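You operate a simulated robot arm through the tools that you are given. There is no shell and no other tool.

You run a simulated robot arm. Do the job below in one go: nothing can be reset, and whatever is moved stays where it is left.

## Task
Swap the clogged filter basket for the clean one of the same mesh.
Fine: inlet shut before the clamp is freed; old basket into the wash pan; lid clamped, then inlet open again. Set down upright: filter basket.

It is judged by the outcome, as a careful person would: the job done as asked, and still so three seconds after it is handed in. It fails if anything else is knocked over, pushed out of place, dropped, spilled or broken. Lids that push on must go on centred and level and be pressed home; caps that screw on are set level and turned clockwise until they are tight.

## Robot
A 6-joint arm with a two-finger parallel gripper, fixed in place. Base frame: the origin is on the floor under the middle of its stand, x ahead of it, y to its left, z up. Readings come in cm, rad, newtons and seconds.
With the tool pointing down near the work surface it reaches from about 20 to 84 cm from the base axis. Its first joint turns from -2.897 to 2.897 rad. Payload 3.91 kg.
The TCP is the grasp point between the finger pads, 3 cm short of the fingertips. In the tool frame z runs along the fingers and y along their closing line. Largest opening 11 cm; finger width 2, thickness 1; the body of the gripper, 4.8 by 11.2 cm, starts 5.5 cm behind the TCP.
Orientation is told as [roll, pitch, yaw] about the base's x, y, z axes, in that order, counted from this pose: with the fingers straight down and closing along the base's y, the tool's x points along the base's -x, its y along +y and its z along -z.

## Interface
- The arm moves only by the tool apply_moves. Its argument "series" is a list that holds one entry, the list of rows, each a list of 7 numbers: the shift along the tool's x, y, z in units of 100 mm (1.0 is 100 mm), then the turn, a rotation vector about the tool's x, y, z in units of 90 degrees (1.0 is 90 degrees), then the opening, from 0 (shut) to 1 (fully open). In form: [[[x, y, z, wx, wy, wz, jaw], ...]]. A call has 1 to 20 rows; each row is the pose to reach, as a shift and turn from the pose commanded when the call began, along the tool's axes at that moment. A call with a number of a shift or a turn outside -1 to 1 is refused whole. Rows are played at 5 a second. More than 5 cm and 0.15 rad between two rows, or a gripper value outside its range, and nothing of the call is played. A pose out of reach is approached as far as the arm can. The call stops where the force on the tool passes 90 N (or 10 N more than at its start, if that is more) or the arm is blocked; 0.2 s more then pass. The fingers move at their own pace (about 10.8 cm/s each) and stop on an object; they squeeze with about 32 N. The grip force told is the motor's: it shows also when the fingers shut on nothing. Time passes only in rows, and 0.2 s behind the last, so rows that repeat a pose let the fingers close. It gives the time, the measured TCP pose, the force on the tool (base axes), the opening and the grip force at its end, in the units of the frame above (readings bear some noise), with the torque about the TCP (base axes, N m) and any sound that the robot's microphone picked up.
- Cameras (640 x 400 px; columns grow to the right, rows downward): "scene" is fixed at [40.54, 49.75, 155.99]; the picture's right is [-0.69, 0.73, 0.00], its down [0.48, 0.45, -0.75] and it looks along [-0.55, -0.52, -0.66] (base axes); focal length 214 px, centre (320, 200). "wrist" rides on the gripper at [7.7, 0.7, -11.5] in the tool frame; the picture's right is [-0.09, 1.00, 0.00], its down [-0.80, -0.07, -0.59] and it looks along [-0.59, -0.05, 0.80] (tool axes); focal length 270 px, centre (320, 200). There is no depth. A picture from a camera that has moved, and an enlarged one, comes with that camera's place and axes in the base frame and with its lens. The place of the scene camera against the robot may be out by one fixed shift of up to 1.2 cm in any direction.
- capture(camera): a new picture of that camera. No time passes.
- raise_lower(by): slides the trunk up (or, below 0, down) by that many cm; the arm rides with it, the base frame stays. It gives what a move gives, with no picture.
- zoom(camera, box): a new picture of the part [left, top, right, bottom] of that camera's present view, enlarged. No time passes.
- sign_off(): hands the job in; it is judged then, once.

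Nothing tells you positions but the pictures and the camera data. Unless the task says otherwise, let go and move clear before handing in.

The tools are called after "Emit:" by a JSON object that holds its "method" and its "body". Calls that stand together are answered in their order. apply_moves: Moves the arm, as the interface text tells. Its arguments: {"type":"object","properties":{"series":{"type":"array","items":{"type":"array","items":{"type":"array","items":{"type":"number"}}}}},"required":["series"]} The other tools are called the same way: raise_lower (by) moves the trunk up or down; capture (camera) takes a picture; zoom (camera, box) takes an enlarged picture of a part of a camera's view; sign_off () hands the job in.

At the start:

```text
time: 0.0
eef_pos: [25.14, -25.45, 130.5]
tcp_rot: [-0.001, -0.001, 0.0]
wrist_force: [-0.1, 0.3, -0.2]
ft_torque: [0.08, -0.01, 0.02]
finger_gap: 10.99
finger_force: 0.1
trunk travel left (down, up): [-45.0, 9.0]
```

scene: 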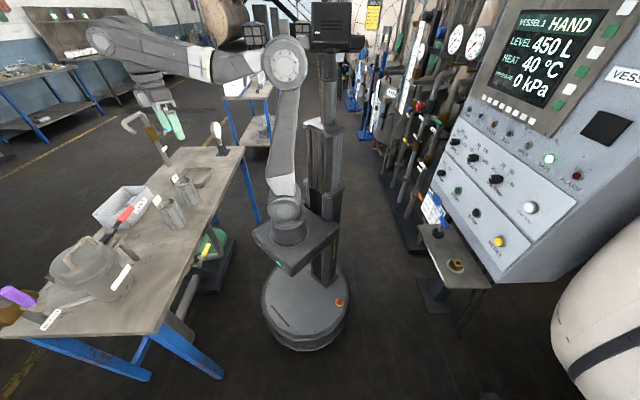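
wrist: 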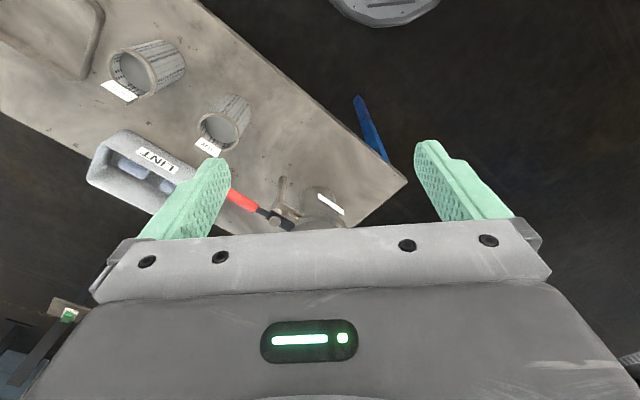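

I see a workbench with a strainer housing, two baskets, a lint bin, and tags. I will zoom in on the scene to read the labels and work out where each thing is.

Emit:
{"method": "zoom", "body": {"camera": "scene", "box": [0, 200, 200, 340]}}

Emit:
{"method": "zoom", "body": {"camera": "scene", "box": [90, 90, 250, 240]}}

Emit:
{"method": "zoom", "body": {"camera": "wrist", "box": [0, 0, 400, 250]}}

Emit:
{"method": "zoom", "body": {"camera": "scene", "box": [400, 180, 500, 310]}}

```text
2.86 times, centred on (100, 270) of scene
camera zoom: at [40.54, 49.75, 155.99], right [-0.69, 0.73, 0.0], down [0.48, 0.45, -0.75], along [-0.55, -0.52, -0.66], focal length 613 px, centre (949, 0)
```

zoom: 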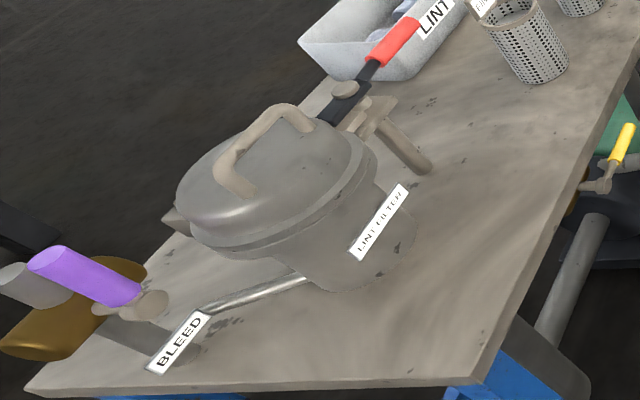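

```text
2.67 times, centred on (170, 165) of scene
camera zoom: at [40.54, 49.75, 155.99], right [-0.69, 0.73, 0.0], down [0.48, 0.45, -0.75], along [-0.55, -0.52, -0.66], focal length 572 px, centre (720, 293)
```

zoom: 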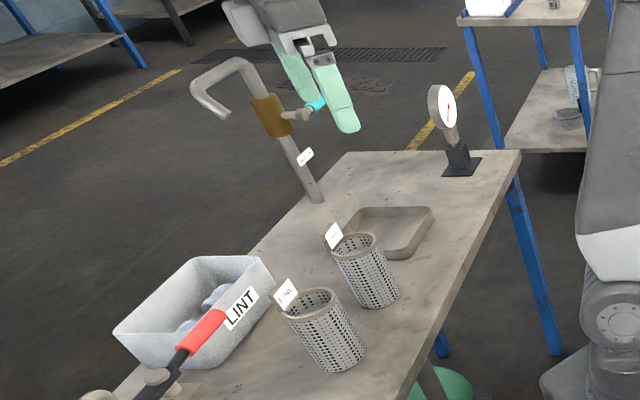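

```text
1.60 times, centred on (200, 125) of wrist
camera zoom: at [17.47, -24.95, 142.07], right [0.09, 1.0, 0.0], down [0.8, -0.07, 0.59], along [0.59, -0.05, -0.8], focal length 432 px, centre (512, 320)
```

zoom: 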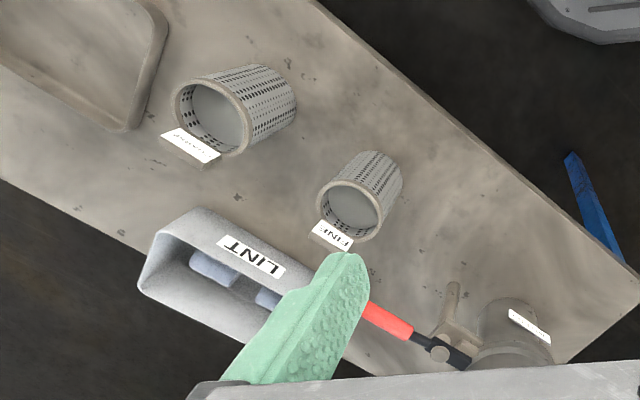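

```text
3.08 times, centred on (450, 245) of scene
camera zoom: at [40.54, 49.75, 155.99], right [-0.69, 0.73, 0.0], down [0.48, 0.45, -0.75], along [-0.55, -0.52, -0.66], focal length 660 px, centre (-80, 62)
```

zoom: 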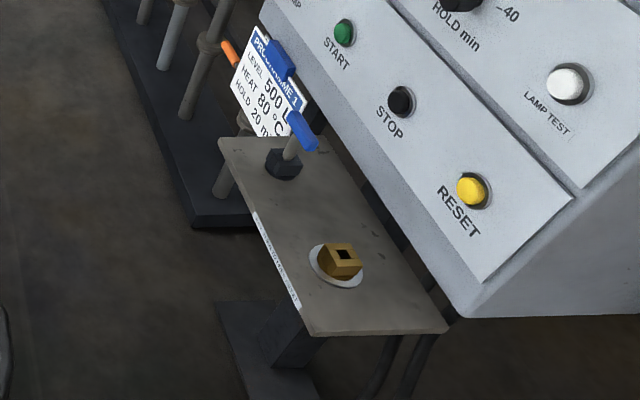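

The bench is about 80 cm high on the robot's right, running diagonally, with the housing at its near end. I will enlarge the labels and handles to tell the inlet, bleed and clamp apart.

Emit:
{"method": "zoom", "body": {"camera": "scene", "box": [100, 185, 150, 235]}}

Emit:
{"method": "zoom", "body": {"camera": "scene", "box": [115, 100, 185, 160]}}

Emit:
{"method": "zoom", "body": {"camera": "scene", "box": [170, 215, 260, 300]}}

Emit:
{"method": "zoom", "body": {"camera": "scene", "box": [145, 155, 215, 235]}}

Emit:
{"method": "zoom", "body": {"camera": "wrist", "box": [190, 140, 370, 250]}}

Emit:
{"method": "zoom", "body": {"camera": "scene", "box": [340, 60, 470, 230]}}

```text
8.00 times, centred on (125, 210) of scene
camera zoom: at [40.54, 49.75, 155.99], right [-0.69, 0.73, 0.0], down [0.48, 0.45, -0.75], along [-0.55, -0.52, -0.66], focal length 1716 px, centre (1880, 120)
```

zoom: 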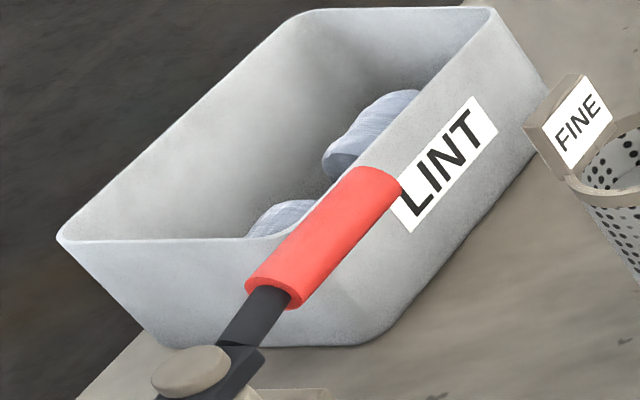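

```text
6.67 times, centred on (150, 130) of scene
camera zoom: at [40.54, 49.75, 155.99], right [-0.69, 0.73, 0.0], down [0.48, 0.45, -0.75], along [-0.55, -0.52, -0.66], focal length 1430 px, centre (1453, 667)
```

zoom: 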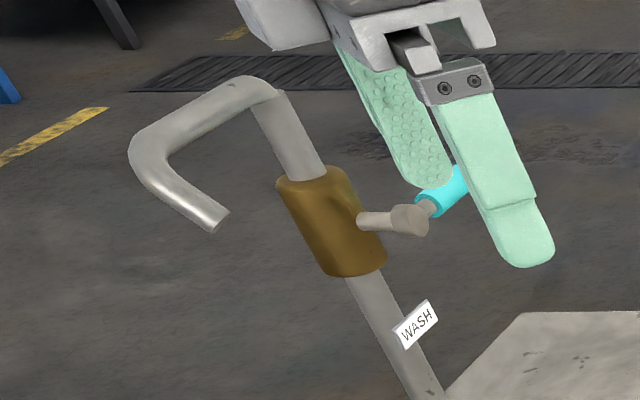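

```text
4.71 times, centred on (215, 258) of scene
camera zoom: at [40.54, 49.75, 155.99], right [-0.69, 0.73, 0.0], down [0.48, 0.45, -0.75], along [-0.55, -0.52, -0.66], focal length 1009 px, centre (814, -71)
```

zoom: 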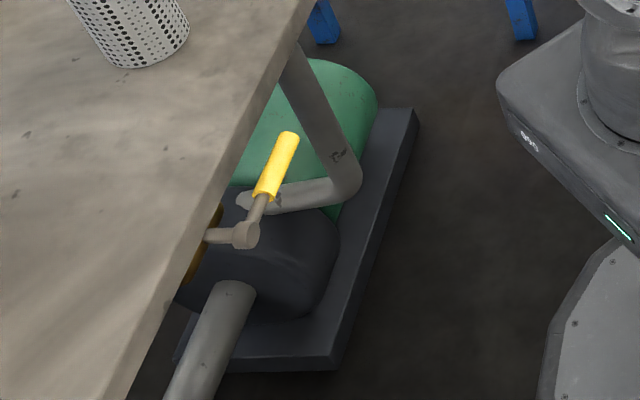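

```text
5.00 times, centred on (180, 195) of scene
camera zoom: at [40.54, 49.75, 155.99], right [-0.69, 0.73, 0.0], down [0.48, 0.45, -0.75], along [-0.55, -0.52, -0.66], focal length 1072 px, centre (1020, 225)
```

zoom: 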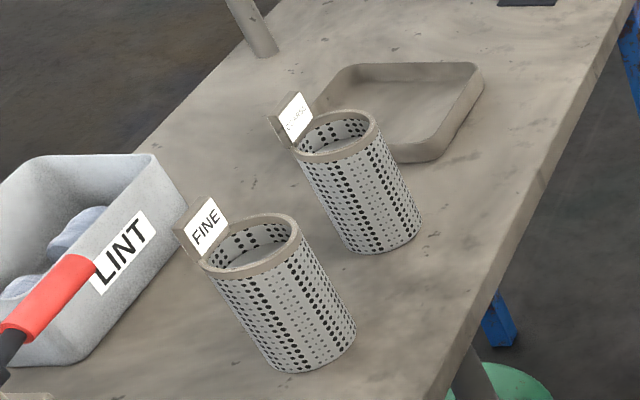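

```text
3.56 times, centred on (280, 195) of wrist
camera zoom: at [17.47, -24.95, 142.07], right [0.09, 1.0, 0.0], down [0.8, -0.07, 0.59], along [0.59, -0.05, -0.8], focal length 961 px, centre (462, 218)
```

zoom: 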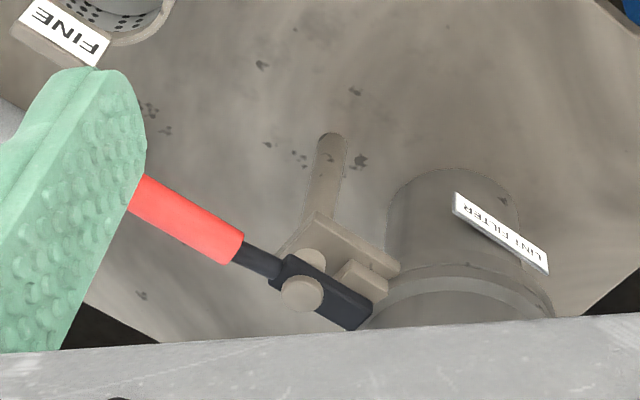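

```text
2.35 times, centred on (405, 145) of scene
camera zoom: at [40.54, 49.75, 155.99], right [-0.69, 0.73, 0.0], down [0.48, 0.45, -0.75], along [-0.55, -0.52, -0.66], focal length 505 px, centre (120, 329)
```

zoom: 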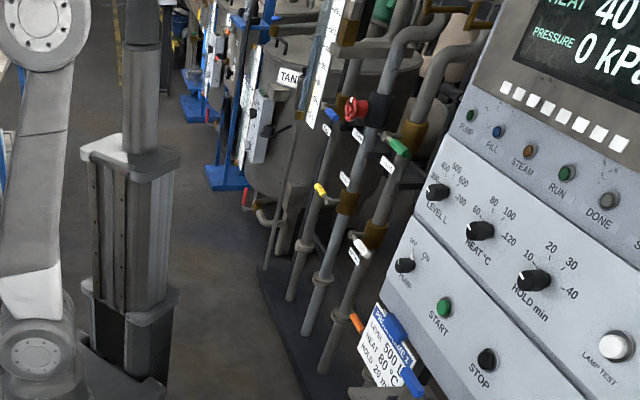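

I need a better view of the valves around the housing, so I'll enlarge the far left part of the scene and the base of the pump line.

Emit:
{"method": "zoom", "body": {"camera": "scene", "box": [0, 270, 80, 340]}}

Emit:
{"method": "zoom", "body": {"camera": "scene", "box": [40, 225, 150, 310]}}

Emit:
{"method": "zoom", "body": {"camera": "wrist", "box": [0, 280, 120, 400]}}

Emit:
{"method": "zoom", "body": {"camera": "scene", "box": [130, 240, 230, 400]}}

```text
5.71 times, centred on (40, 305) of scene
camera zoom: at [40.54, 49.75, 155.99], right [-0.69, 0.73, 0.0], down [0.48, 0.45, -0.75], along [-0.55, -0.52, -0.66], focal length 1226 px, centre (1920, -400)
```

zoom: 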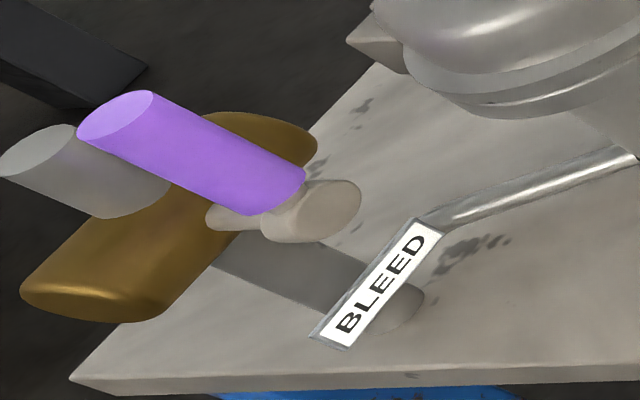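

```text
4.71 times, centred on (95, 268) of scene
camera zoom: at [40.54, 49.75, 155.99], right [-0.69, 0.73, 0.0], down [0.48, 0.45, -0.75], along [-0.55, -0.52, -0.66], focal length 1009 px, centre (1379, -118)
```

zoom: 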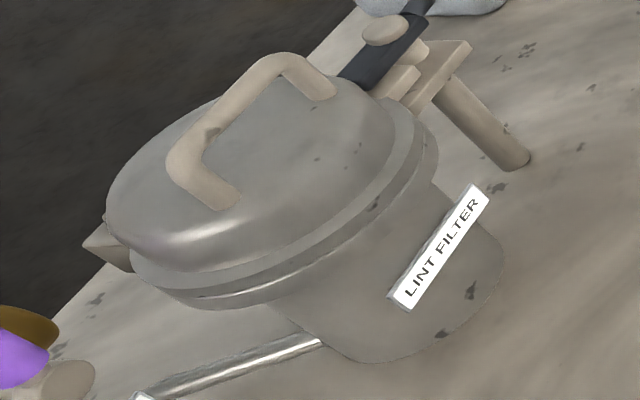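

```text
3.33 times, centred on (60, 340) of wrist
camera zoom: at [17.47, -24.95, 142.07], right [0.09, 1.0, 0.0], down [0.8, -0.07, 0.59], along [0.59, -0.05, -0.8], focal length 901 px, centre (1187, -267)
```

zoom: 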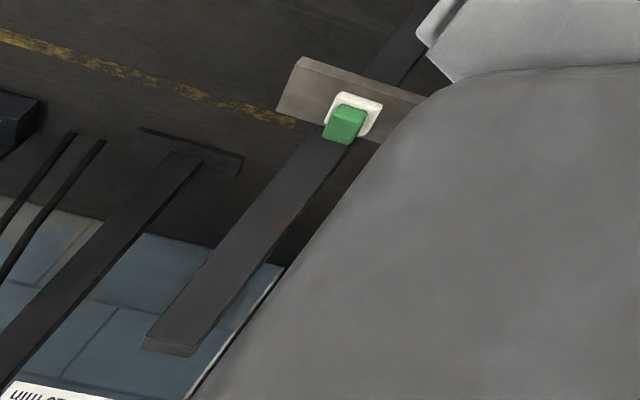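

```text
2.50 times, centred on (180, 320) of scene
camera zoom: at [40.54, 49.75, 155.99], right [-0.69, 0.73, 0.0], down [0.48, 0.45, -0.75], along [-0.55, -0.52, -0.66], focal length 536 px, centre (670, -100)
```

zoom: 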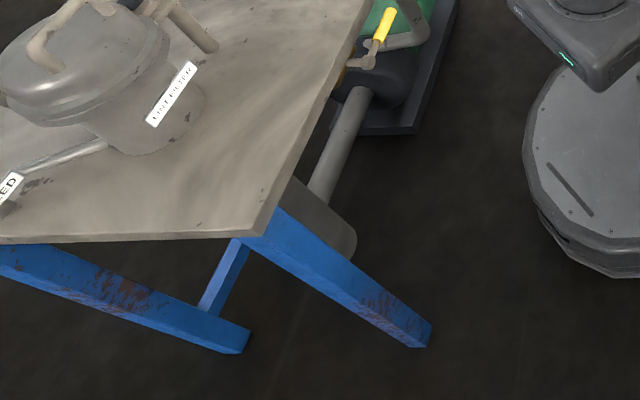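

There are several candidate valves: purple by the housing, yellow under the bench at the pump, and cyan marked WASH. I'll move the arm forward over the bench, staying high, to look at them with the wrist camera.

Emit:
{"method": "apply_moves", "body": {"series": [[[-0.4, 0, 0, 0, 0, 0, 1], [-0.8, 0, 0, 0, 0, 0, 1], [-1.0, 0, 0, 0, 0, 0, 1]]]}}

Emit:
{"method": "capture", "body": {"camera": "wrist"}}

Emit:
{"method": "capture", "body": {"camera": "scene"}}

```text
time: 0.8
eef_pos: [35.28, -25.62, 130.55]
tcp_rot: [0.0, 0.0, -0.001]
wrist_force: [-0.1, 0.3, 1.0]
ft_torque: [0.01, 0.0, 0.0]
finger_gap: 10.98
finger_force: 0.0
trunk travel left (down, up): [-45.0, 9.0]
```

```text
taken
camera wrist: at [27.6, -25.1, 142.0], right [0.09, 1.0, 0.0], down [0.8, -0.07, 0.59], along [0.59, -0.05, -0.8], focal length 270 px, centre (320, 200)
```

wrist: 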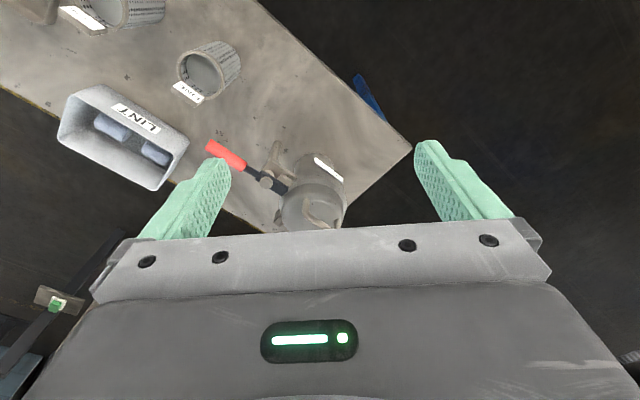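

```text
taken
```

scene: 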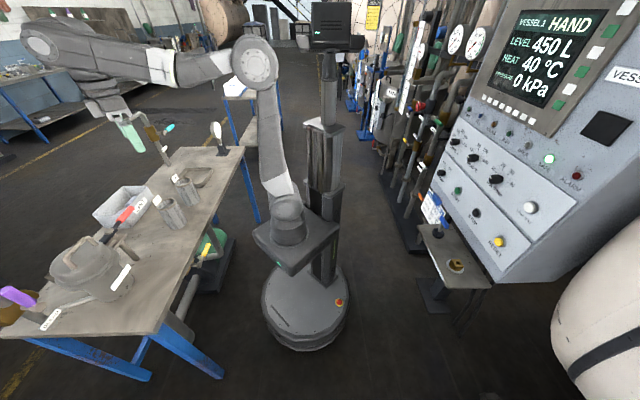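

The housing is coming into view below the gripper. I'll keep going forward to see past it.

Emit:
{"method": "apply_moves", "body": {"series": [[[-0.4, 0.2, 0, 0, 0, 0, 1], [-0.8, 0.4, 0, 0, 0, 0, 1], [-1.0, 0.5, 0, 0, 0, 0, 1]]]}}

Emit:
{"method": "apply_moves", "body": {"series": [[[-0.4, 0.2, 0, 0, 0, 0, 1], [-0.8, 0.4, 0, 0, 0, 0, 1], [-1.0, 0.5, 0, 0, 0, 0, 1]]]}}

Emit:
{"method": "capture", "body": {"camera": "wrist"}}

```text
time: 1.6
eef_pos: [45.26, -20.57, 130.55]
tcp_rot: [0.001, 0.001, 0.001]
wrist_force: [0.4, -0.1, -0.8]
ft_torque: [0.02, 0.05, 0.0]
finger_gap: 11.01
finger_force: 0.0
trunk travel left (down, up): [-45.0, 9.0]
```

```text
time: 2.4
eef_pos: [55.08, -15.67, 130.32]
tcp_rot: [0.0, 0.0, -0.001]
wrist_force: [-0.6, 0.5, 0.2]
ft_torque: [0.02, 0.02, 0.0]
finger_gap: 11.01
finger_force: 0.0
trunk travel left (down, up): [-45.0, 9.0]
```

```text
taken
camera wrist: at [47.51, -15.04, 141.91], right [0.09, 1.0, 0.0], down [0.8, -0.07, 0.59], along [0.59, -0.05, -0.8], focal length 270 px, centre (320, 200)
```

wrist: 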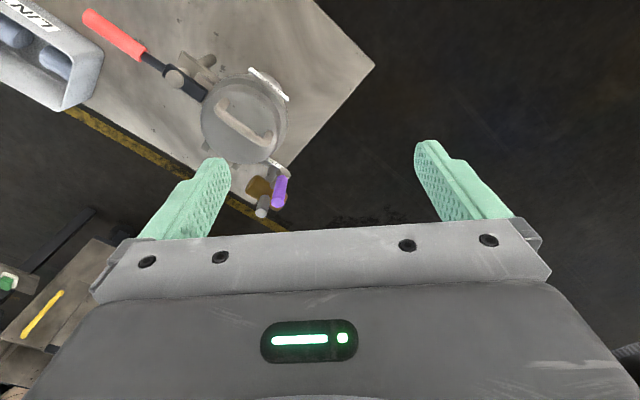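

Emit:
{"method": "zoom", "body": {"camera": "wrist", "box": [60, 0, 400, 230]}}

Emit:
{"method": "zoom", "body": {"camera": "wrist", "box": [170, 50, 330, 230]}}

```text
1.74 times, centred on (230, 115) of wrist
camera zoom: at [47.51, -15.04, 141.91], right [0.09, 1.0, 0.0], down [0.8, -0.07, 0.59], along [0.59, -0.05, -0.8], focal length 470 px, centre (476, 348)
```

zoom: 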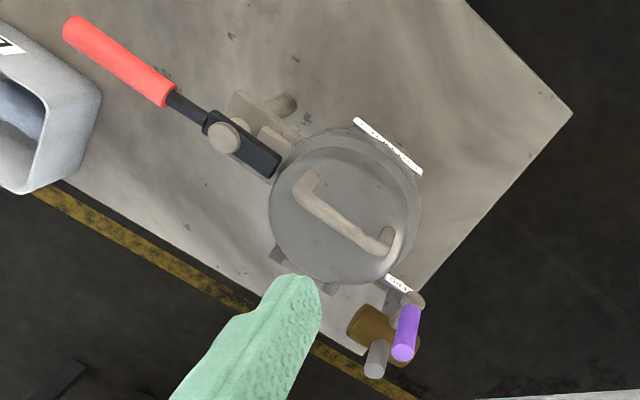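

```text
2.22 times, centred on (250, 140) of wrist
camera zoom: at [47.51, -15.04, 141.91], right [0.09, 1.0, 0.0], down [0.8, -0.07, 0.59], along [0.59, -0.05, -0.8], focal length 601 px, centre (476, 333)
```

zoom: 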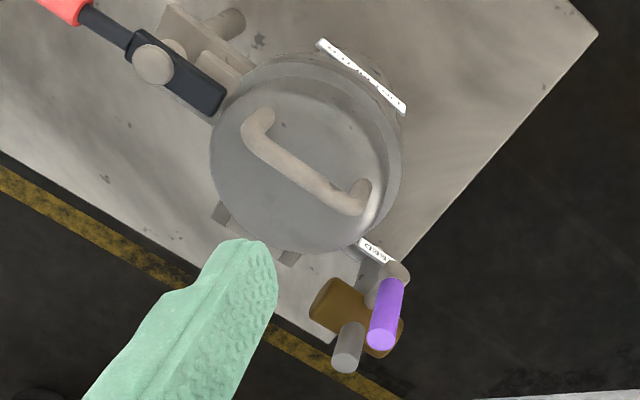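

The red lever is the lid clamp, and the purple valve stands on the pipe labelled BLEED. The inlet valve is still unknown, so I'll read the labels on the pipe rack and look at the yellow valve again.

Emit:
{"method": "zoom", "body": {"camera": "scene", "box": [395, 80, 455, 140]}}

Emit:
{"method": "zoom", "body": {"camera": "scene", "box": [395, 120, 455, 200]}}

Emit:
{"method": "zoom", "body": {"camera": "scene", "box": [340, 40, 420, 130]}}

Emit:
{"method": "zoom", "body": {"camera": "scene", "box": [190, 230, 230, 270]}}

Emit:
{"method": "zoom", "body": {"camera": "scene", "box": [195, 110, 245, 170]}}

Emit:
{"method": "zoom", "body": {"camera": "scene", "box": [420, 215, 500, 295]}}

```text
6.67 times, centred on (425, 110) of scene
camera zoom: at [40.54, 49.75, 155.99], right [-0.69, 0.73, 0.0], down [0.48, 0.45, -0.75], along [-0.55, -0.52, -0.66], focal length 1430 px, centre (-380, 800)
```

zoom: 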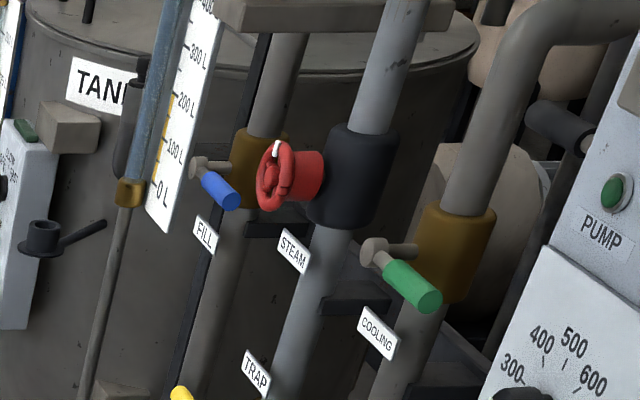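

```text
5.00 times, centred on (425, 160) of scene
camera zoom: at [40.54, 49.75, 155.99], right [-0.69, 0.73, 0.0], down [0.48, 0.45, -0.75], along [-0.55, -0.52, -0.66], focal length 1072 px, centre (-205, 400)
```

zoom: 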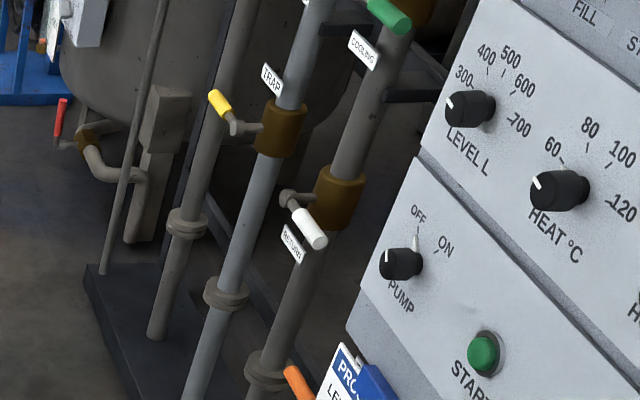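

```text
4.44 times, centred on (380, 85) of scene
camera zoom: at [40.54, 49.75, 155.99], right [-0.69, 0.73, 0.0], down [0.48, 0.45, -0.75], along [-0.55, -0.52, -0.66], focal length 953 px, centre (53, 711)
```

zoom: 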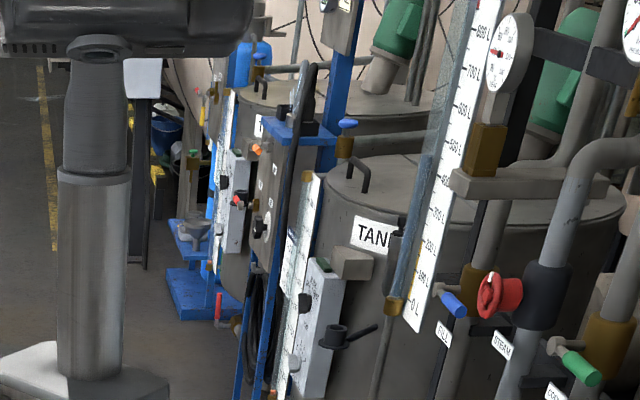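

```text
10.00 times, centred on (210, 250) of scene
camera zoom: at [40.54, 49.75, 155.99], right [-0.69, 0.73, 0.0], down [0.48, 0.45, -0.75], along [-0.55, -0.52, -0.66], focal length 2145 px, centre (1420, -300)
```

zoom: 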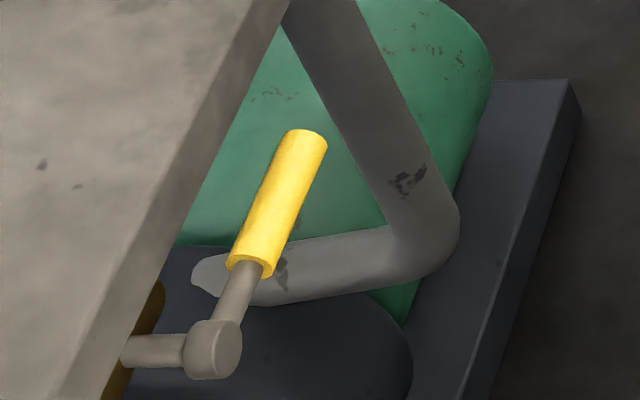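

```text
6.67 times, centred on (220, 140) of scene
camera zoom: at [40.54, 49.75, 155.99], right [-0.69, 0.73, 0.0], down [0.48, 0.45, -0.75], along [-0.55, -0.52, -0.66], focal length 1430 px, centre (987, 600)
```

zoom: 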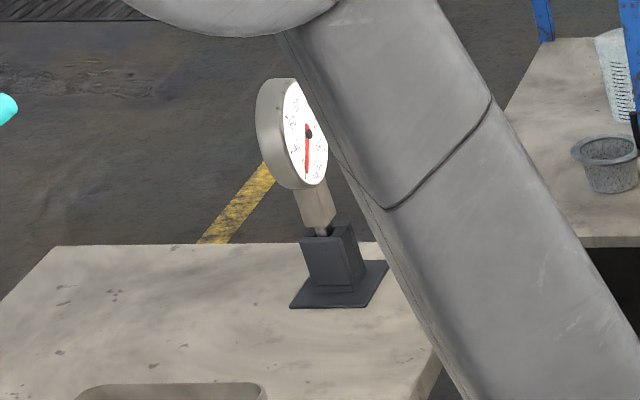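

```text
5.00 times, centred on (460, 255) of scene
camera zoom: at [40.54, 49.75, 155.99], right [-0.69, 0.73, 0.0], down [0.48, 0.45, -0.75], along [-0.55, -0.52, -0.66], focal length 1072 px, centre (-380, -75)
```

zoom: 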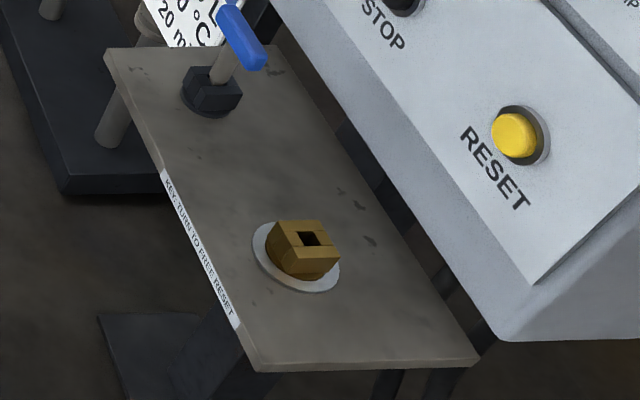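

The yellow valve sits on the line from the pump to the filter, under the bench's front edge. Its handle lies along the pipe, so it looks open, and I take it for the inlet. I'll turn the hand to face the bench squarely and draw back to view it.

Emit:
{"method": "apply_moves", "body": {"series": [[[0.2, 0, 0, 0, 0, 0.08, 1], [0.4, 0, 0, 0, 0, 0.16, 1], [0.6, 0, 0, 0, 0, 0.24, 1], [0.8, 0, 0, 0, 0, 0.32, 1], [1.0, 0, 0, 0, 0, 0.4, 1], [1.0, 0, 0, 0, 0, 0.478, 1]]]}}

Emit:
{"method": "capture", "body": {"camera": "wrist"}}

```text
time: 3.8
eef_pos: [45.15, -15.75, 130.61]
tcp_rot: [0.001, 0.001, -0.754]
wrist_force: [-0.3, 0.1, -0.4]
ft_torque: [-0.02, 0.03, -0.01]
finger_gap: 11.0
finger_force: 0.0
trunk travel left (down, up): [-45.0, 9.0]
```

```text
taken
camera wrist: at [40.02, -9.94, 142.07], right [0.75, 0.67, 0.0], down [0.54, -0.6, 0.59], along [0.4, -0.44, -0.8], focal length 270 px, centre (320, 200)
```

wrist: 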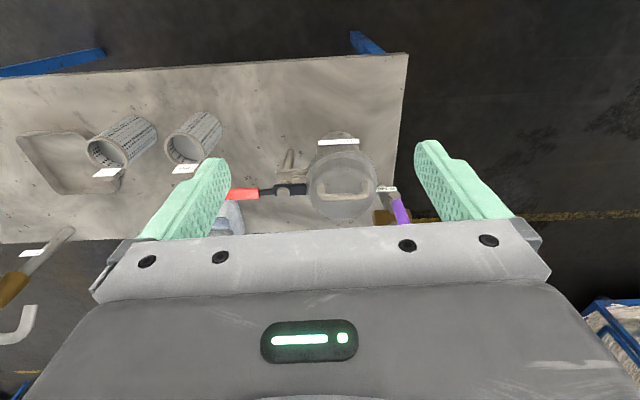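

The hand now squares with the bench. I'll pull back toward the stand and slide along to be opposite the yellow valve.

Emit:
{"method": "apply_moves", "body": {"series": [[[0.25, -0.25, 0, 0, 0, 0, 1], [0.5, -0.5, 0, 0, 0, 0, 1], [0.75, -0.75, 0, 0, 0, 0, 1], [1.0, -1.0, 0, 0, 0, 0, 1]]]}}

Emit:
{"method": "apply_moves", "body": {"series": [[[0.25, -0.25, 0.2, 0, 0, 0, 1], [0.5, -0.5, 0.4, 0, 0, 0, 1], [0.75, -0.7, 0.6, 0, 0, 0, 1], [1.0, -0.9, 0.8, 0, 0, 0, 1], [1.0, -0.9, 1.0, 0, 0, 0, 1]]]}}

Emit:
{"method": "capture", "body": {"camera": "wrist"}}

Emit:
{"method": "capture", "body": {"camera": "scene"}}

```text
time: 4.8
eef_pos: [31.93, -16.42, 129.21]
tcp_rot: [-0.015, 0.038, -0.751]
wrist_force: [0.0, 0.1, 0.1]
ft_torque: [-0.02, 0.01, 0.04]
finger_gap: 11.0
finger_force: 0.0
trunk travel left (down, up): [-45.0, 9.0]
```

```text
time: 5.4
eef_pos: [27.41, -17.71, 121.99]
tcp_rot: [-0.053, 0.171, -0.754]
wrist_force: [-0.8, -0.5, -1.4]
ft_torque: [0.0, 0.02, 0.02]
finger_gap: 11.01
finger_force: 0.1
trunk travel left (down, up): [-45.0, 9.0]
stopped in row 3: the arm was blocked; the commanded pose is now the measured one
```

```text
taken
camera wrist: at [24.14, -13.03, 134.52], right [0.74, 0.67, -0.07], down [0.62, -0.64, 0.45], along [0.26, -0.38, -0.89], focal length 270 px, centre (320, 200)
```

wrist: 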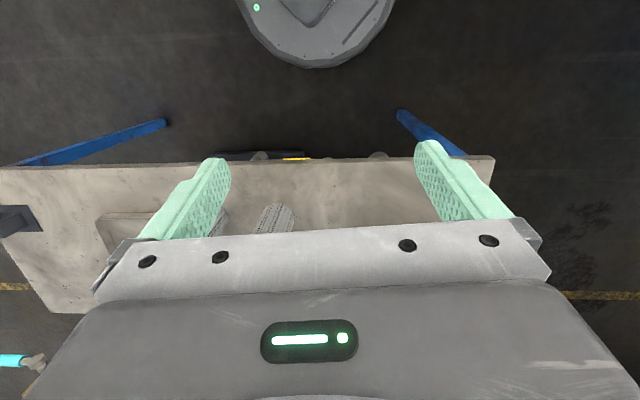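

```text
taken
```

scene: 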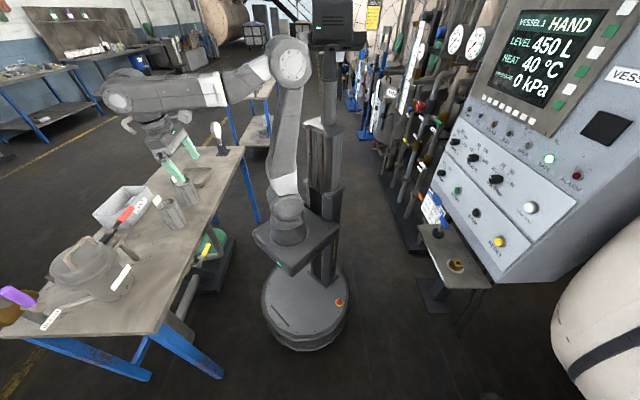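

The arm is at its inner limit at this height, but the yellow handle now shows just in front of the bench edge. I'll enlarge that.

Emit:
{"method": "zoom", "body": {"camera": "wrist", "box": [200, 120, 420, 200]}}

Emit:
{"method": "raise_lower", "body": {"by": -10}}

```text
2.91 times, centred on (310, 160) of wrist
camera zoom: at [24.14, -13.03, 134.52], right [0.74, 0.67, -0.07], down [0.62, -0.64, 0.45], along [0.26, -0.38, -0.89], focal length 786 px, centre (349, 316)
```

zoom: 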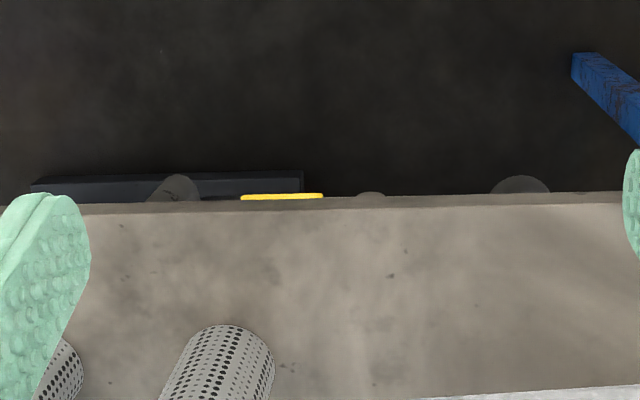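

```text
time: 6.8
eef_pos: [27.31, -17.75, 111.94]
tcp_rot: [-0.052, 0.17, -0.757]
wrist_force: [-0.7, -0.7, -0.2]
ft_torque: [0.03, 0.03, -0.02]
finger_gap: 10.99
finger_force: 0.1
trunk travel left (down, up): [-35.0, 19.0]
```

The yellow handle lies close to the bench's front edge and lower down. I'll lower the trunk, with the hand staying clear in front of the bench, to look in under the edge.

Emit:
{"method": "raise_lower", "body": {"by": -18}}

Emit:
{"method": "capture", "body": {"camera": "wrist"}}

Emit:
{"method": "capture", "body": {"camera": "scene"}}

```text
time: 8.8
eef_pos: [27.35, -17.66, 94.0]
tcp_rot: [-0.053, 0.171, -0.755]
wrist_force: [0.1, 0.6, -0.2]
ft_torque: [0.02, 0.0, 0.0]
finger_gap: 11.02
finger_force: 0.1
trunk travel left (down, up): [-17.0, 37.0]
```

```text
taken
camera wrist: at [24.09, -13.04, 106.49], right [0.74, 0.67, -0.07], down [0.62, -0.64, 0.45], along [0.26, -0.38, -0.89], focal length 270 px, centre (320, 200)
```

wrist: 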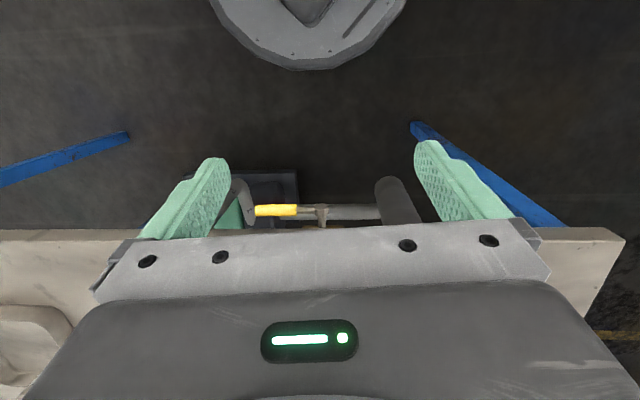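

```text
taken
```

scene: 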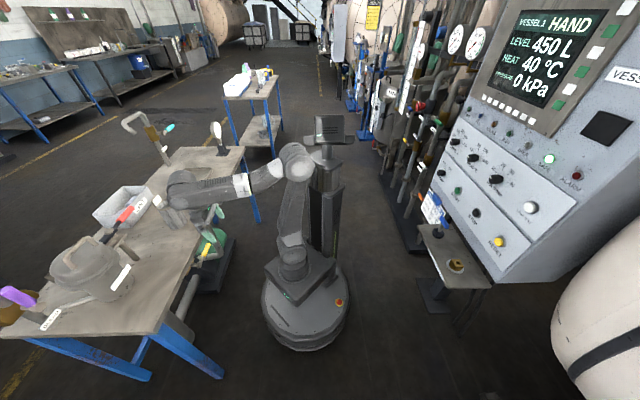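

The yellow valve and its pipe are now visible from the front. I'll enlarge it to look for a label.

Emit:
{"method": "zoom", "body": {"camera": "wrist", "box": [210, 150, 430, 240]}}

Emit:
{"method": "zoom", "body": {"camera": "scene", "box": [150, 160, 270, 300]}}

```text
2.91 times, centred on (320, 195) of wrist
camera zoom: at [24.09, -13.04, 106.49], right [0.74, 0.67, -0.07], down [0.62, -0.64, 0.45], along [0.26, -0.38, -0.89], focal length 786 px, centre (320, 214)
```

zoom: 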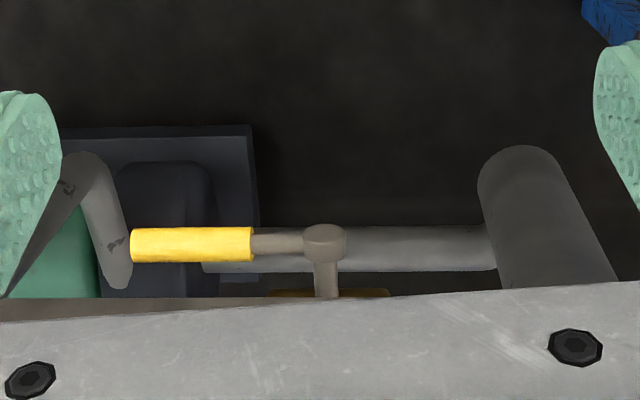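

```text
2.86 times, centred on (210, 230) of scene
camera zoom: at [40.54, 49.75, 155.99], right [-0.69, 0.73, 0.0], down [0.48, 0.45, -0.75], along [-0.55, -0.52, -0.66], focal length 613 px, centre (634, 114)
```

zoom: 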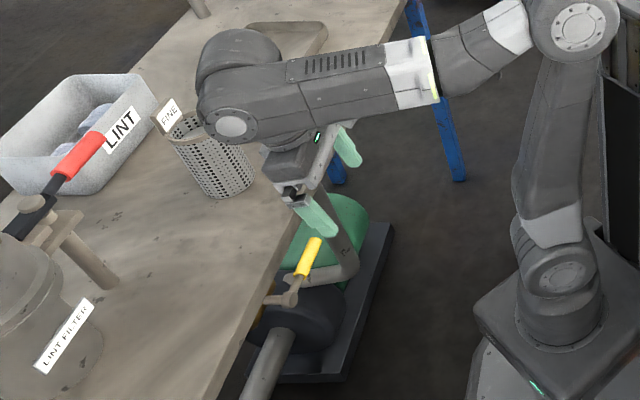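

The yellow handle is about 14 cm beneath the bench, around 5 cm behind its front edge, at z ≈ 63. I'll try tilting the hand outward to see the rest of the valve and any label.

Emit:
{"method": "apply_moves", "body": {"series": [[[0, 0, 0, 0, -0.08, 0, 1], [0, 0, 0, 0, -0.16, 0, 1], [0, 0, 0, 0, -0.24, 0, 1]]]}}

Emit:
{"method": "capture", "body": {"camera": "wrist"}}

```text
time: 9.6
eef_pos: [29.82, -18.66, 89.22]
tcp_rot: [-0.112, -0.023, -0.73]
wrist_force: [0.4, 0.2, 0.8]
ft_torque: [-0.01, 0.03, 0.0]
finger_gap: 11.01
finger_force: 0.0
trunk travel left (down, up): [-17.0, 37.0]
stopped in row 3: the arm was blocked; the commanded pose is now the measured one
```

```text
taken
camera wrist: at [25.22, -12.02, 100.4], right [0.73, 0.68, -0.11], down [0.58, -0.53, 0.62], along [0.36, -0.51, -0.78], focal length 270 px, centre (320, 200)
```

wrist: 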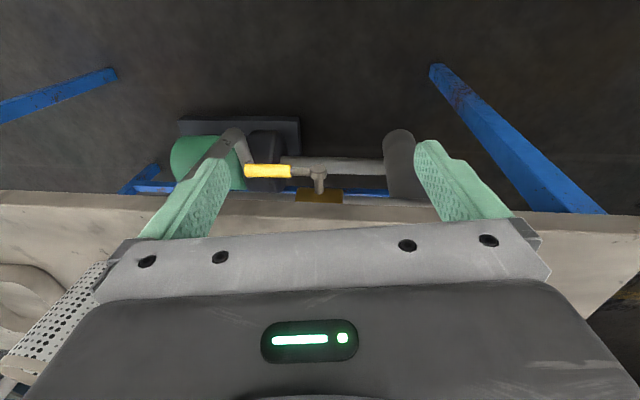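

The arm hit a joint limit here and picked up a slight sideways tilt. I'll straighten the hand square to the bench and move out a little, to see what it allows.

Emit:
{"method": "apply_moves", "body": {"series": [[[-0.15, 0, 0, -0.035, 0.007, 0.017, 1], [-0.3, 0, 0, -0.071, 0.015, 0.035, 1], [-0.3, 0, 0, -0.071, 0.015, 0.035, 1]]]}}

Emit:
{"method": "zoom", "body": {"camera": "wrist", "box": [180, 60, 440, 230]}}

```text
time: 10.4
eef_pos: [32.06, -20.65, 89.32]
tcp_rot: [0.001, -0.004, -0.787]
wrist_force: [-0.3, -0.4, -0.6]
ft_torque: [0.01, 0.01, -0.03]
finger_gap: 10.99
finger_force: 0.0
trunk travel left (down, up): [-17.0, 37.0]
```

```text
2.35 times, centred on (310, 145) of wrist
camera zoom: at [26.91, -14.78, 100.82], right [0.77, 0.64, 0.0], down [0.51, -0.62, 0.6], along [0.39, -0.46, -0.8], focal length 636 px, centre (344, 329)
```

zoom: 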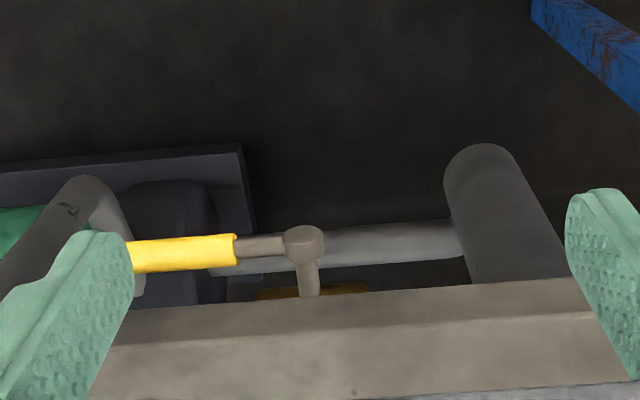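

The hand is square now and tracking well. I'll lower further to look in under the bench edge at the brass body.

Emit:
{"method": "raise_lower", "body": {"by": -12}}

Emit:
{"method": "zoom", "body": {"camera": "wrist", "box": [180, 60, 440, 230]}}

```text
time: 11.9
eef_pos: [31.79, -20.7, 77.38]
tcp_rot: [0.001, -0.006, -0.786]
wrist_force: [0.1, 0.8, -0.1]
ft_torque: [0.02, 0.01, -0.01]
finger_gap: 10.99
finger_force: 0.2
trunk travel left (down, up): [-5.0, 49.0]
```

```text
2.35 times, centred on (310, 145) of wrist
camera zoom: at [26.91, -14.76, 88.82], right [0.77, 0.64, 0.0], down [0.51, -0.61, 0.6], along [0.38, -0.46, -0.8], focal length 636 px, centre (344, 329)
```

zoom: 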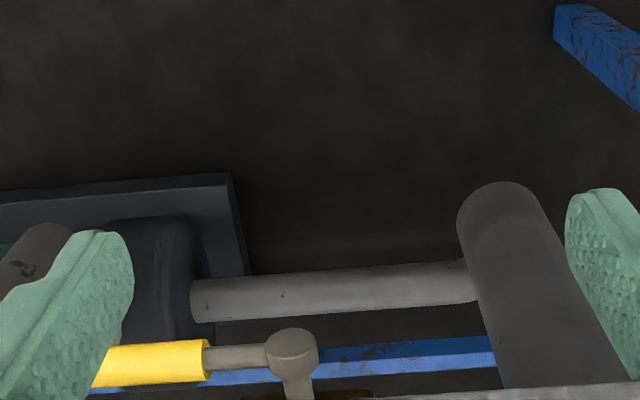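

I'll try tilting outward gently now, to see the brass body and any tag on it.

Emit:
{"method": "apply_moves", "body": {"series": [[[0, 0, 0, 0, -0.05, 0, 1], [0, 0, 0, 0, -0.1, 0, 1], [0, 0, 0, 0, -0.15, 0, 1], [0, 0, 0, 0, -0.15, 0, 1]]]}}

Emit:
{"method": "zoom", "body": {"camera": "wrist", "box": [180, 60, 440, 230]}}

```text
time: 12.9
eef_pos: [32.01, -20.63, 77.25]
tcp_rot: [-0.001, -0.239, -0.788]
wrist_force: [-0.2, 0.2, -1.1]
ft_torque: [0.02, -0.01, 0.01]
finger_gap: 11.03
finger_force: 0.1
trunk travel left (down, up): [-5.0, 49.0]
```

```text
2.35 times, centred on (310, 145) of wrist
camera zoom: at [25.23, -13.07, 86.6], right [0.77, 0.64, 0.02], down [0.4, -0.5, 0.77], along [0.5, -0.58, -0.64], focal length 636 px, centre (344, 329)
```

zoom: 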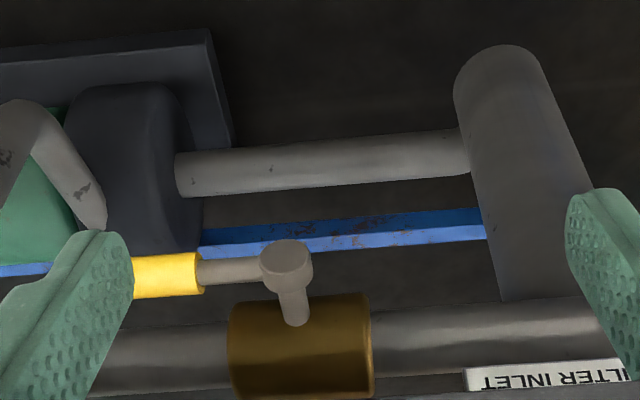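

The label reads "FILTER INLET", so the yellow valve is the inlet, and its handle lies along the pipe, meaning open. Its hub is about 51 cm out and at z ≈ 62. I'll shut the fingers and tilt the hand further, so I can push the handle down a quarter turn without touching the bench.

Emit:
{"method": "apply_moves", "body": {"series": [[[-0.03, -0.13, 0.08, 0, -0.07, 0, 0], [-0.06, -0.26, 0.16, 0, -0.14, 0, 0], [-0.1, -0.4, 0.24, 0, -0.21, 0, 0], [-0.13, -0.53, 0.31, 0, -0.28, 0, 0], [-0.16, -0.66, 0.38, 0, -0.35, 0, 0], [-0.197, -0.8, 0.46, 0, -0.421, 0, 0], [-0.197, -0.8, 0.46, 0, -0.421, 0, 0]]]}}

Emit:
{"method": "capture", "body": {"camera": "wrist"}}

Emit:
{"method": "capture", "body": {"camera": "scene"}}

```text
time: 14.5
eef_pos: [28.44, -28.31, 73.24]
tcp_rot: [0.002, -0.906, -0.788]
wrist_force: [-1.6, 0.3, -0.8]
ft_torque: [-0.01, 0.03, -0.02]
finger_gap: 0.0
finger_force: 32.1
trunk travel left (down, up): [-5.0, 49.0]
```

```text
taken
camera wrist: at [19.14, -18.29, 74.4], right [0.74, 0.67, 0.07], down [-0.03, -0.07, 1.0], along [0.67, -0.74, -0.03], focal length 270 px, centre (320, 200)
```

wrist: 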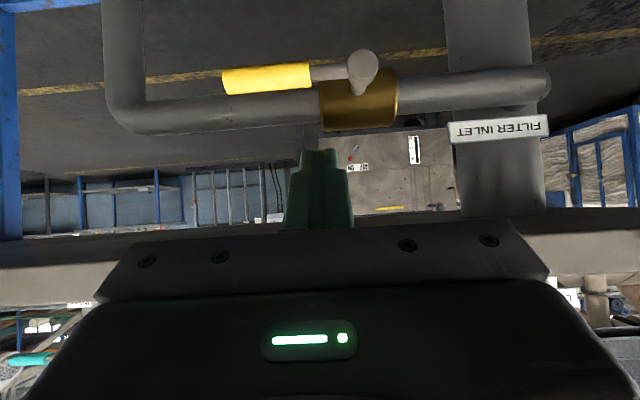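

```text
taken
```

scene: 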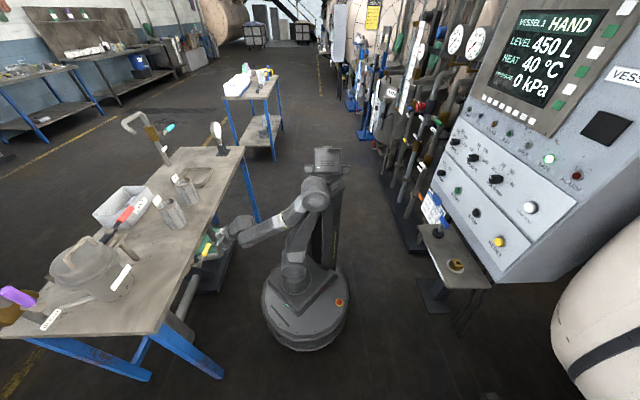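

The inlet tag, handle and hub are all clear from here, and two bearings agree: hub at z ≈ 62, grip reaching about 13 cm to the left. I'll bring the shut fingertips in over the grip.

Emit:
{"method": "apply_moves", "body": {"series": [[[-0.01, -0.28, 0.1, 0, 0, 0, 0], [-0.02, -0.564, 0.3, 0, 0, 0, 0], [-0.03, -0.564, 0.6, 0, 0, 0, 0], [-0.034, -0.564, 0.85, 0, 0, 0, 0], [-0.036, -0.564, 1.0, 0, 0, 0, 0]]]}}

Emit:
{"method": "capture", "body": {"camera": "wrist"}}

Emit:
{"method": "zoom", "body": {"camera": "scene", "box": [150, 190, 270, 300]}}

```text
time: 15.7
eef_pos: [29.91, -38.42, 67.48]
tcp_rot: [0.002, -0.904, -0.788]
wrist_force: [-0.5, -0.1, 0.9]
ft_torque: [0.05, 0.04, 0.02]
finger_gap: 0.02
finger_force: 32.2
trunk travel left (down, up): [-5.0, 49.0]
```

```text
taken
camera wrist: at [20.81, -28.18, 68.57], right [0.74, 0.66, 0.07], down [-0.03, -0.07, 1.0], along [0.67, -0.74, -0.03], focal length 270 px, centre (320, 200)
```

wrist: 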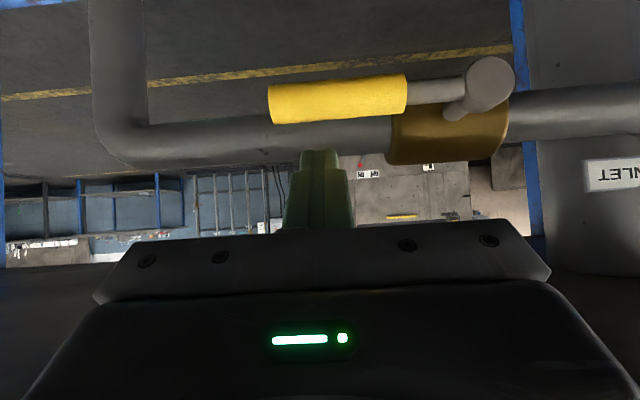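

```text
3.64 times, centred on (210, 245) of scene
camera zoom: at [40.54, 49.75, 155.99], right [-0.69, 0.73, 0.0], down [0.48, 0.45, -0.75], along [-0.55, -0.52, -0.66], focal length 780 px, centre (720, 36)
```

zoom: 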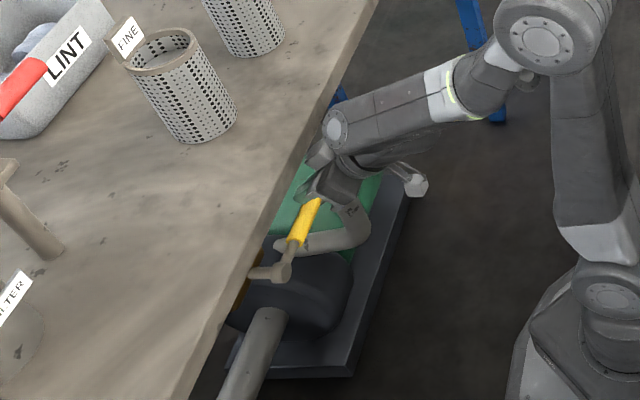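

The fingertips hover just above the middle of the yellow grip. I'll lay the finger over it and push it down about 30 degrees first, then check.

Emit:
{"method": "apply_moves", "body": {"series": [[[0.0, 0.006, 0.12, 0, 0, 0, 0], [0.0, 0.012, 0.232, 0, 0, 0, 0], [0.035, 0.012, 0.26, 0, 0, 0, 0], [0.0705, 0.012, 0.288, 0, 0, 0, 0], [0.13, 0.012, 0.337, 0, 0, 0, 0], [0.195, 0.013, 0.386, 0, 0, 0, 0], [0.259, 0.013, 0.436, 0, 0, 0, 0], [0.35, 0.04, 0.507, 0, 0, 0, 0], [0.44, 0.075, 0.578, 0, 0, 0, 0]]]}}

Emit:
{"method": "capture", "body": {"camera": "wrist"}}

Emit:
{"method": "zoom", "body": {"camera": "scene", "box": [150, 190, 270, 300]}}

```text
time: 17.7
eef_pos: [31.73, -38.78, 60.22]
tcp_rot: [0.002, -0.901, -0.786]
wrist_force: [2.8, -3.4, 1.2]
ft_torque: [-0.05, -0.07, -0.03]
finger_gap: 0.0
finger_force: 31.8
trunk travel left (down, up): [-5.0, 49.0]
```

```text
taken
camera wrist: at [22.66, -28.7, 61.46], right [0.74, 0.66, 0.07], down [-0.03, -0.07, 1.0], along [0.67, -0.74, -0.03], focal length 270 px, centre (320, 200)
```

wrist: 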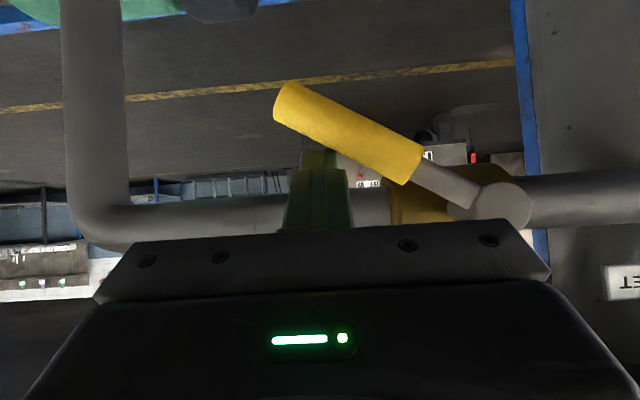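

```text
3.64 times, centred on (210, 245) of scene
camera zoom: at [40.54, 49.75, 155.99], right [-0.69, 0.73, 0.0], down [0.48, 0.45, -0.75], along [-0.55, -0.52, -0.66], focal length 780 px, centre (720, 36)
```

zoom: 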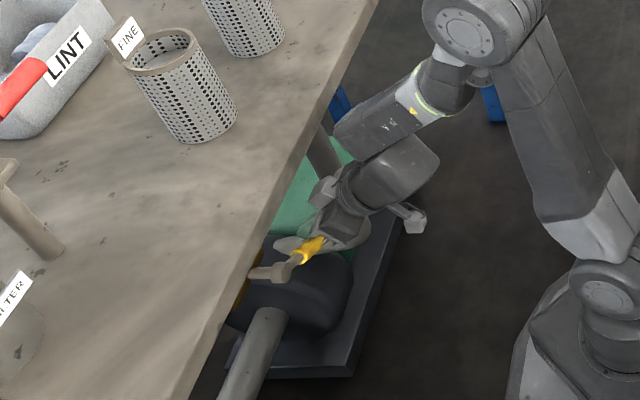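

The handle turns easily, and is about 30° down. I'll carry it through the rest of the quarter turn along the same arc.

Emit:
{"method": "apply_moves", "body": {"series": [[[0.083, 0.055, 0.065, 0, 0, 0, 0], [0.166, 0.119, 0.129, 0, 0, 0, 0], [0.23, 0.2, 0.18, 0, 0, 0, 0], [0.292, 0.287, 0.228, 0, 0, 0, 0], [0.34, 0.385, 0.265, 0, 0, 0, 0], [0.386, 0.493, 0.302, 0, 0, 0, 0], [0.41, 0.605, 0.32, 0, 0, 0, 0], [0.433, 0.722, 0.339, 0, 0, 0, 0], [0.433, 0.76, 0.339, 0, 0, 0, 0]]]}}

Emit:
{"method": "capture", "body": {"camera": "wrist"}}

```text
time: 19.7
eef_pos: [36.52, -34.18, 55.11]
tcp_rot: [0.013, -0.899, -0.825]
wrist_force: [-85.7, -46.1, 12.1]
ft_torque: [0.41, -0.82, -0.28]
finger_gap: 0.01
finger_force: 31.6
trunk travel left (down, up): [-5.0, 49.0]
stopped in row 9: the force on the tool passed its limit at 98 N (the readings are from after the stop); the commanded pose is now the measured one
```

```text
taken
camera wrist: at [27.54, -23.85, 56.27], right [0.76, 0.64, 0.08], down [-0.04, -0.08, 1.0], along [0.65, -0.76, -0.04], focal length 270 px, centre (320, 200)
```

wrist: 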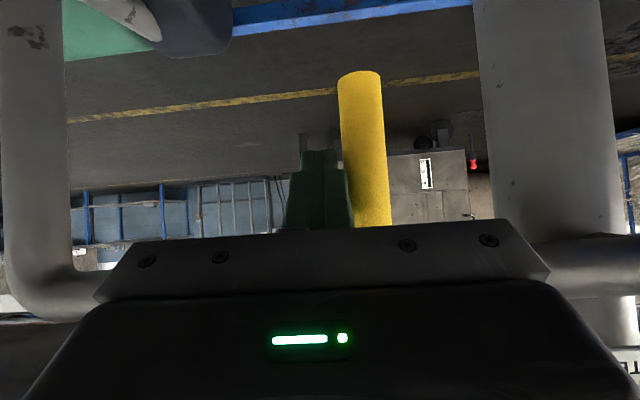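

The handle came up against its stop pointing straight down, so the inlet is shut. I'll ease off sideways and draw the hand back out.

Emit:
{"method": "apply_moves", "body": {"series": [[[0, -0.06, 0, 0, 0, 0, 0], [0, -0.15, 0, 0, 0, 0, 0], [0, -0.2, -0.3, 0, 0, 0, 0], [0, -0.2, -0.6, 0, 0, 0, 0], [0, -0.2, -0.9, 0, 0, 0, 0], [0, -0.2, -1.0, 0, 0, 0, 0]]]}}

Emit:
{"method": "capture", "body": {"camera": "wrist"}}

Emit:
{"method": "zoom", "body": {"camera": "scene", "box": [150, 190, 270, 300]}}

```text
time: 21.1
eef_pos: [30.24, -29.6, 61.26]
tcp_rot: [0.003, -0.9, -0.8]
wrist_force: [-0.1, 0.9, -1.1]
ft_torque: [-0.03, -0.03, 0.0]
finger_gap: 0.0
finger_force: 32.0
trunk travel left (down, up): [-5.0, 49.0]
```

```text
taken
camera wrist: at [21.14, -19.31, 62.34], right [0.75, 0.66, 0.07], down [-0.03, -0.07, 1.0], along [0.66, -0.75, -0.04], focal length 270 px, centre (320, 200)
```

wrist: 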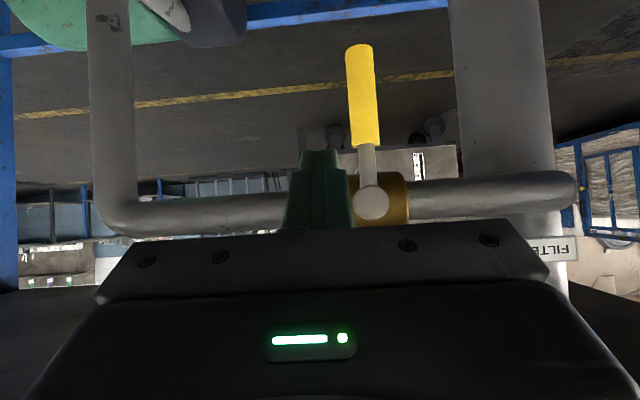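

```text
3.64 times, centred on (210, 245) of scene
camera zoom: at [40.54, 49.75, 155.99], right [-0.69, 0.73, 0.0], down [0.48, 0.45, -0.75], along [-0.55, -0.52, -0.66], focal length 780 px, centre (720, 36)
```

zoom: 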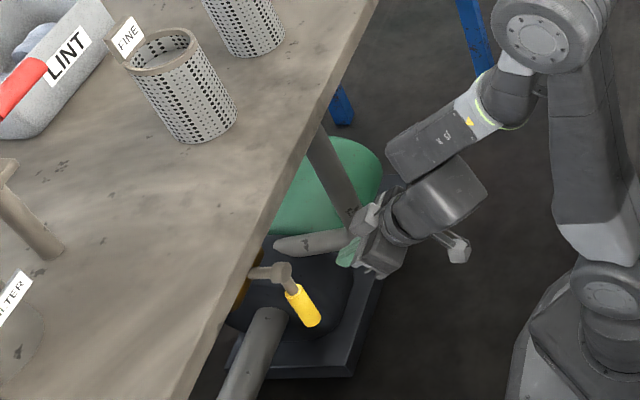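

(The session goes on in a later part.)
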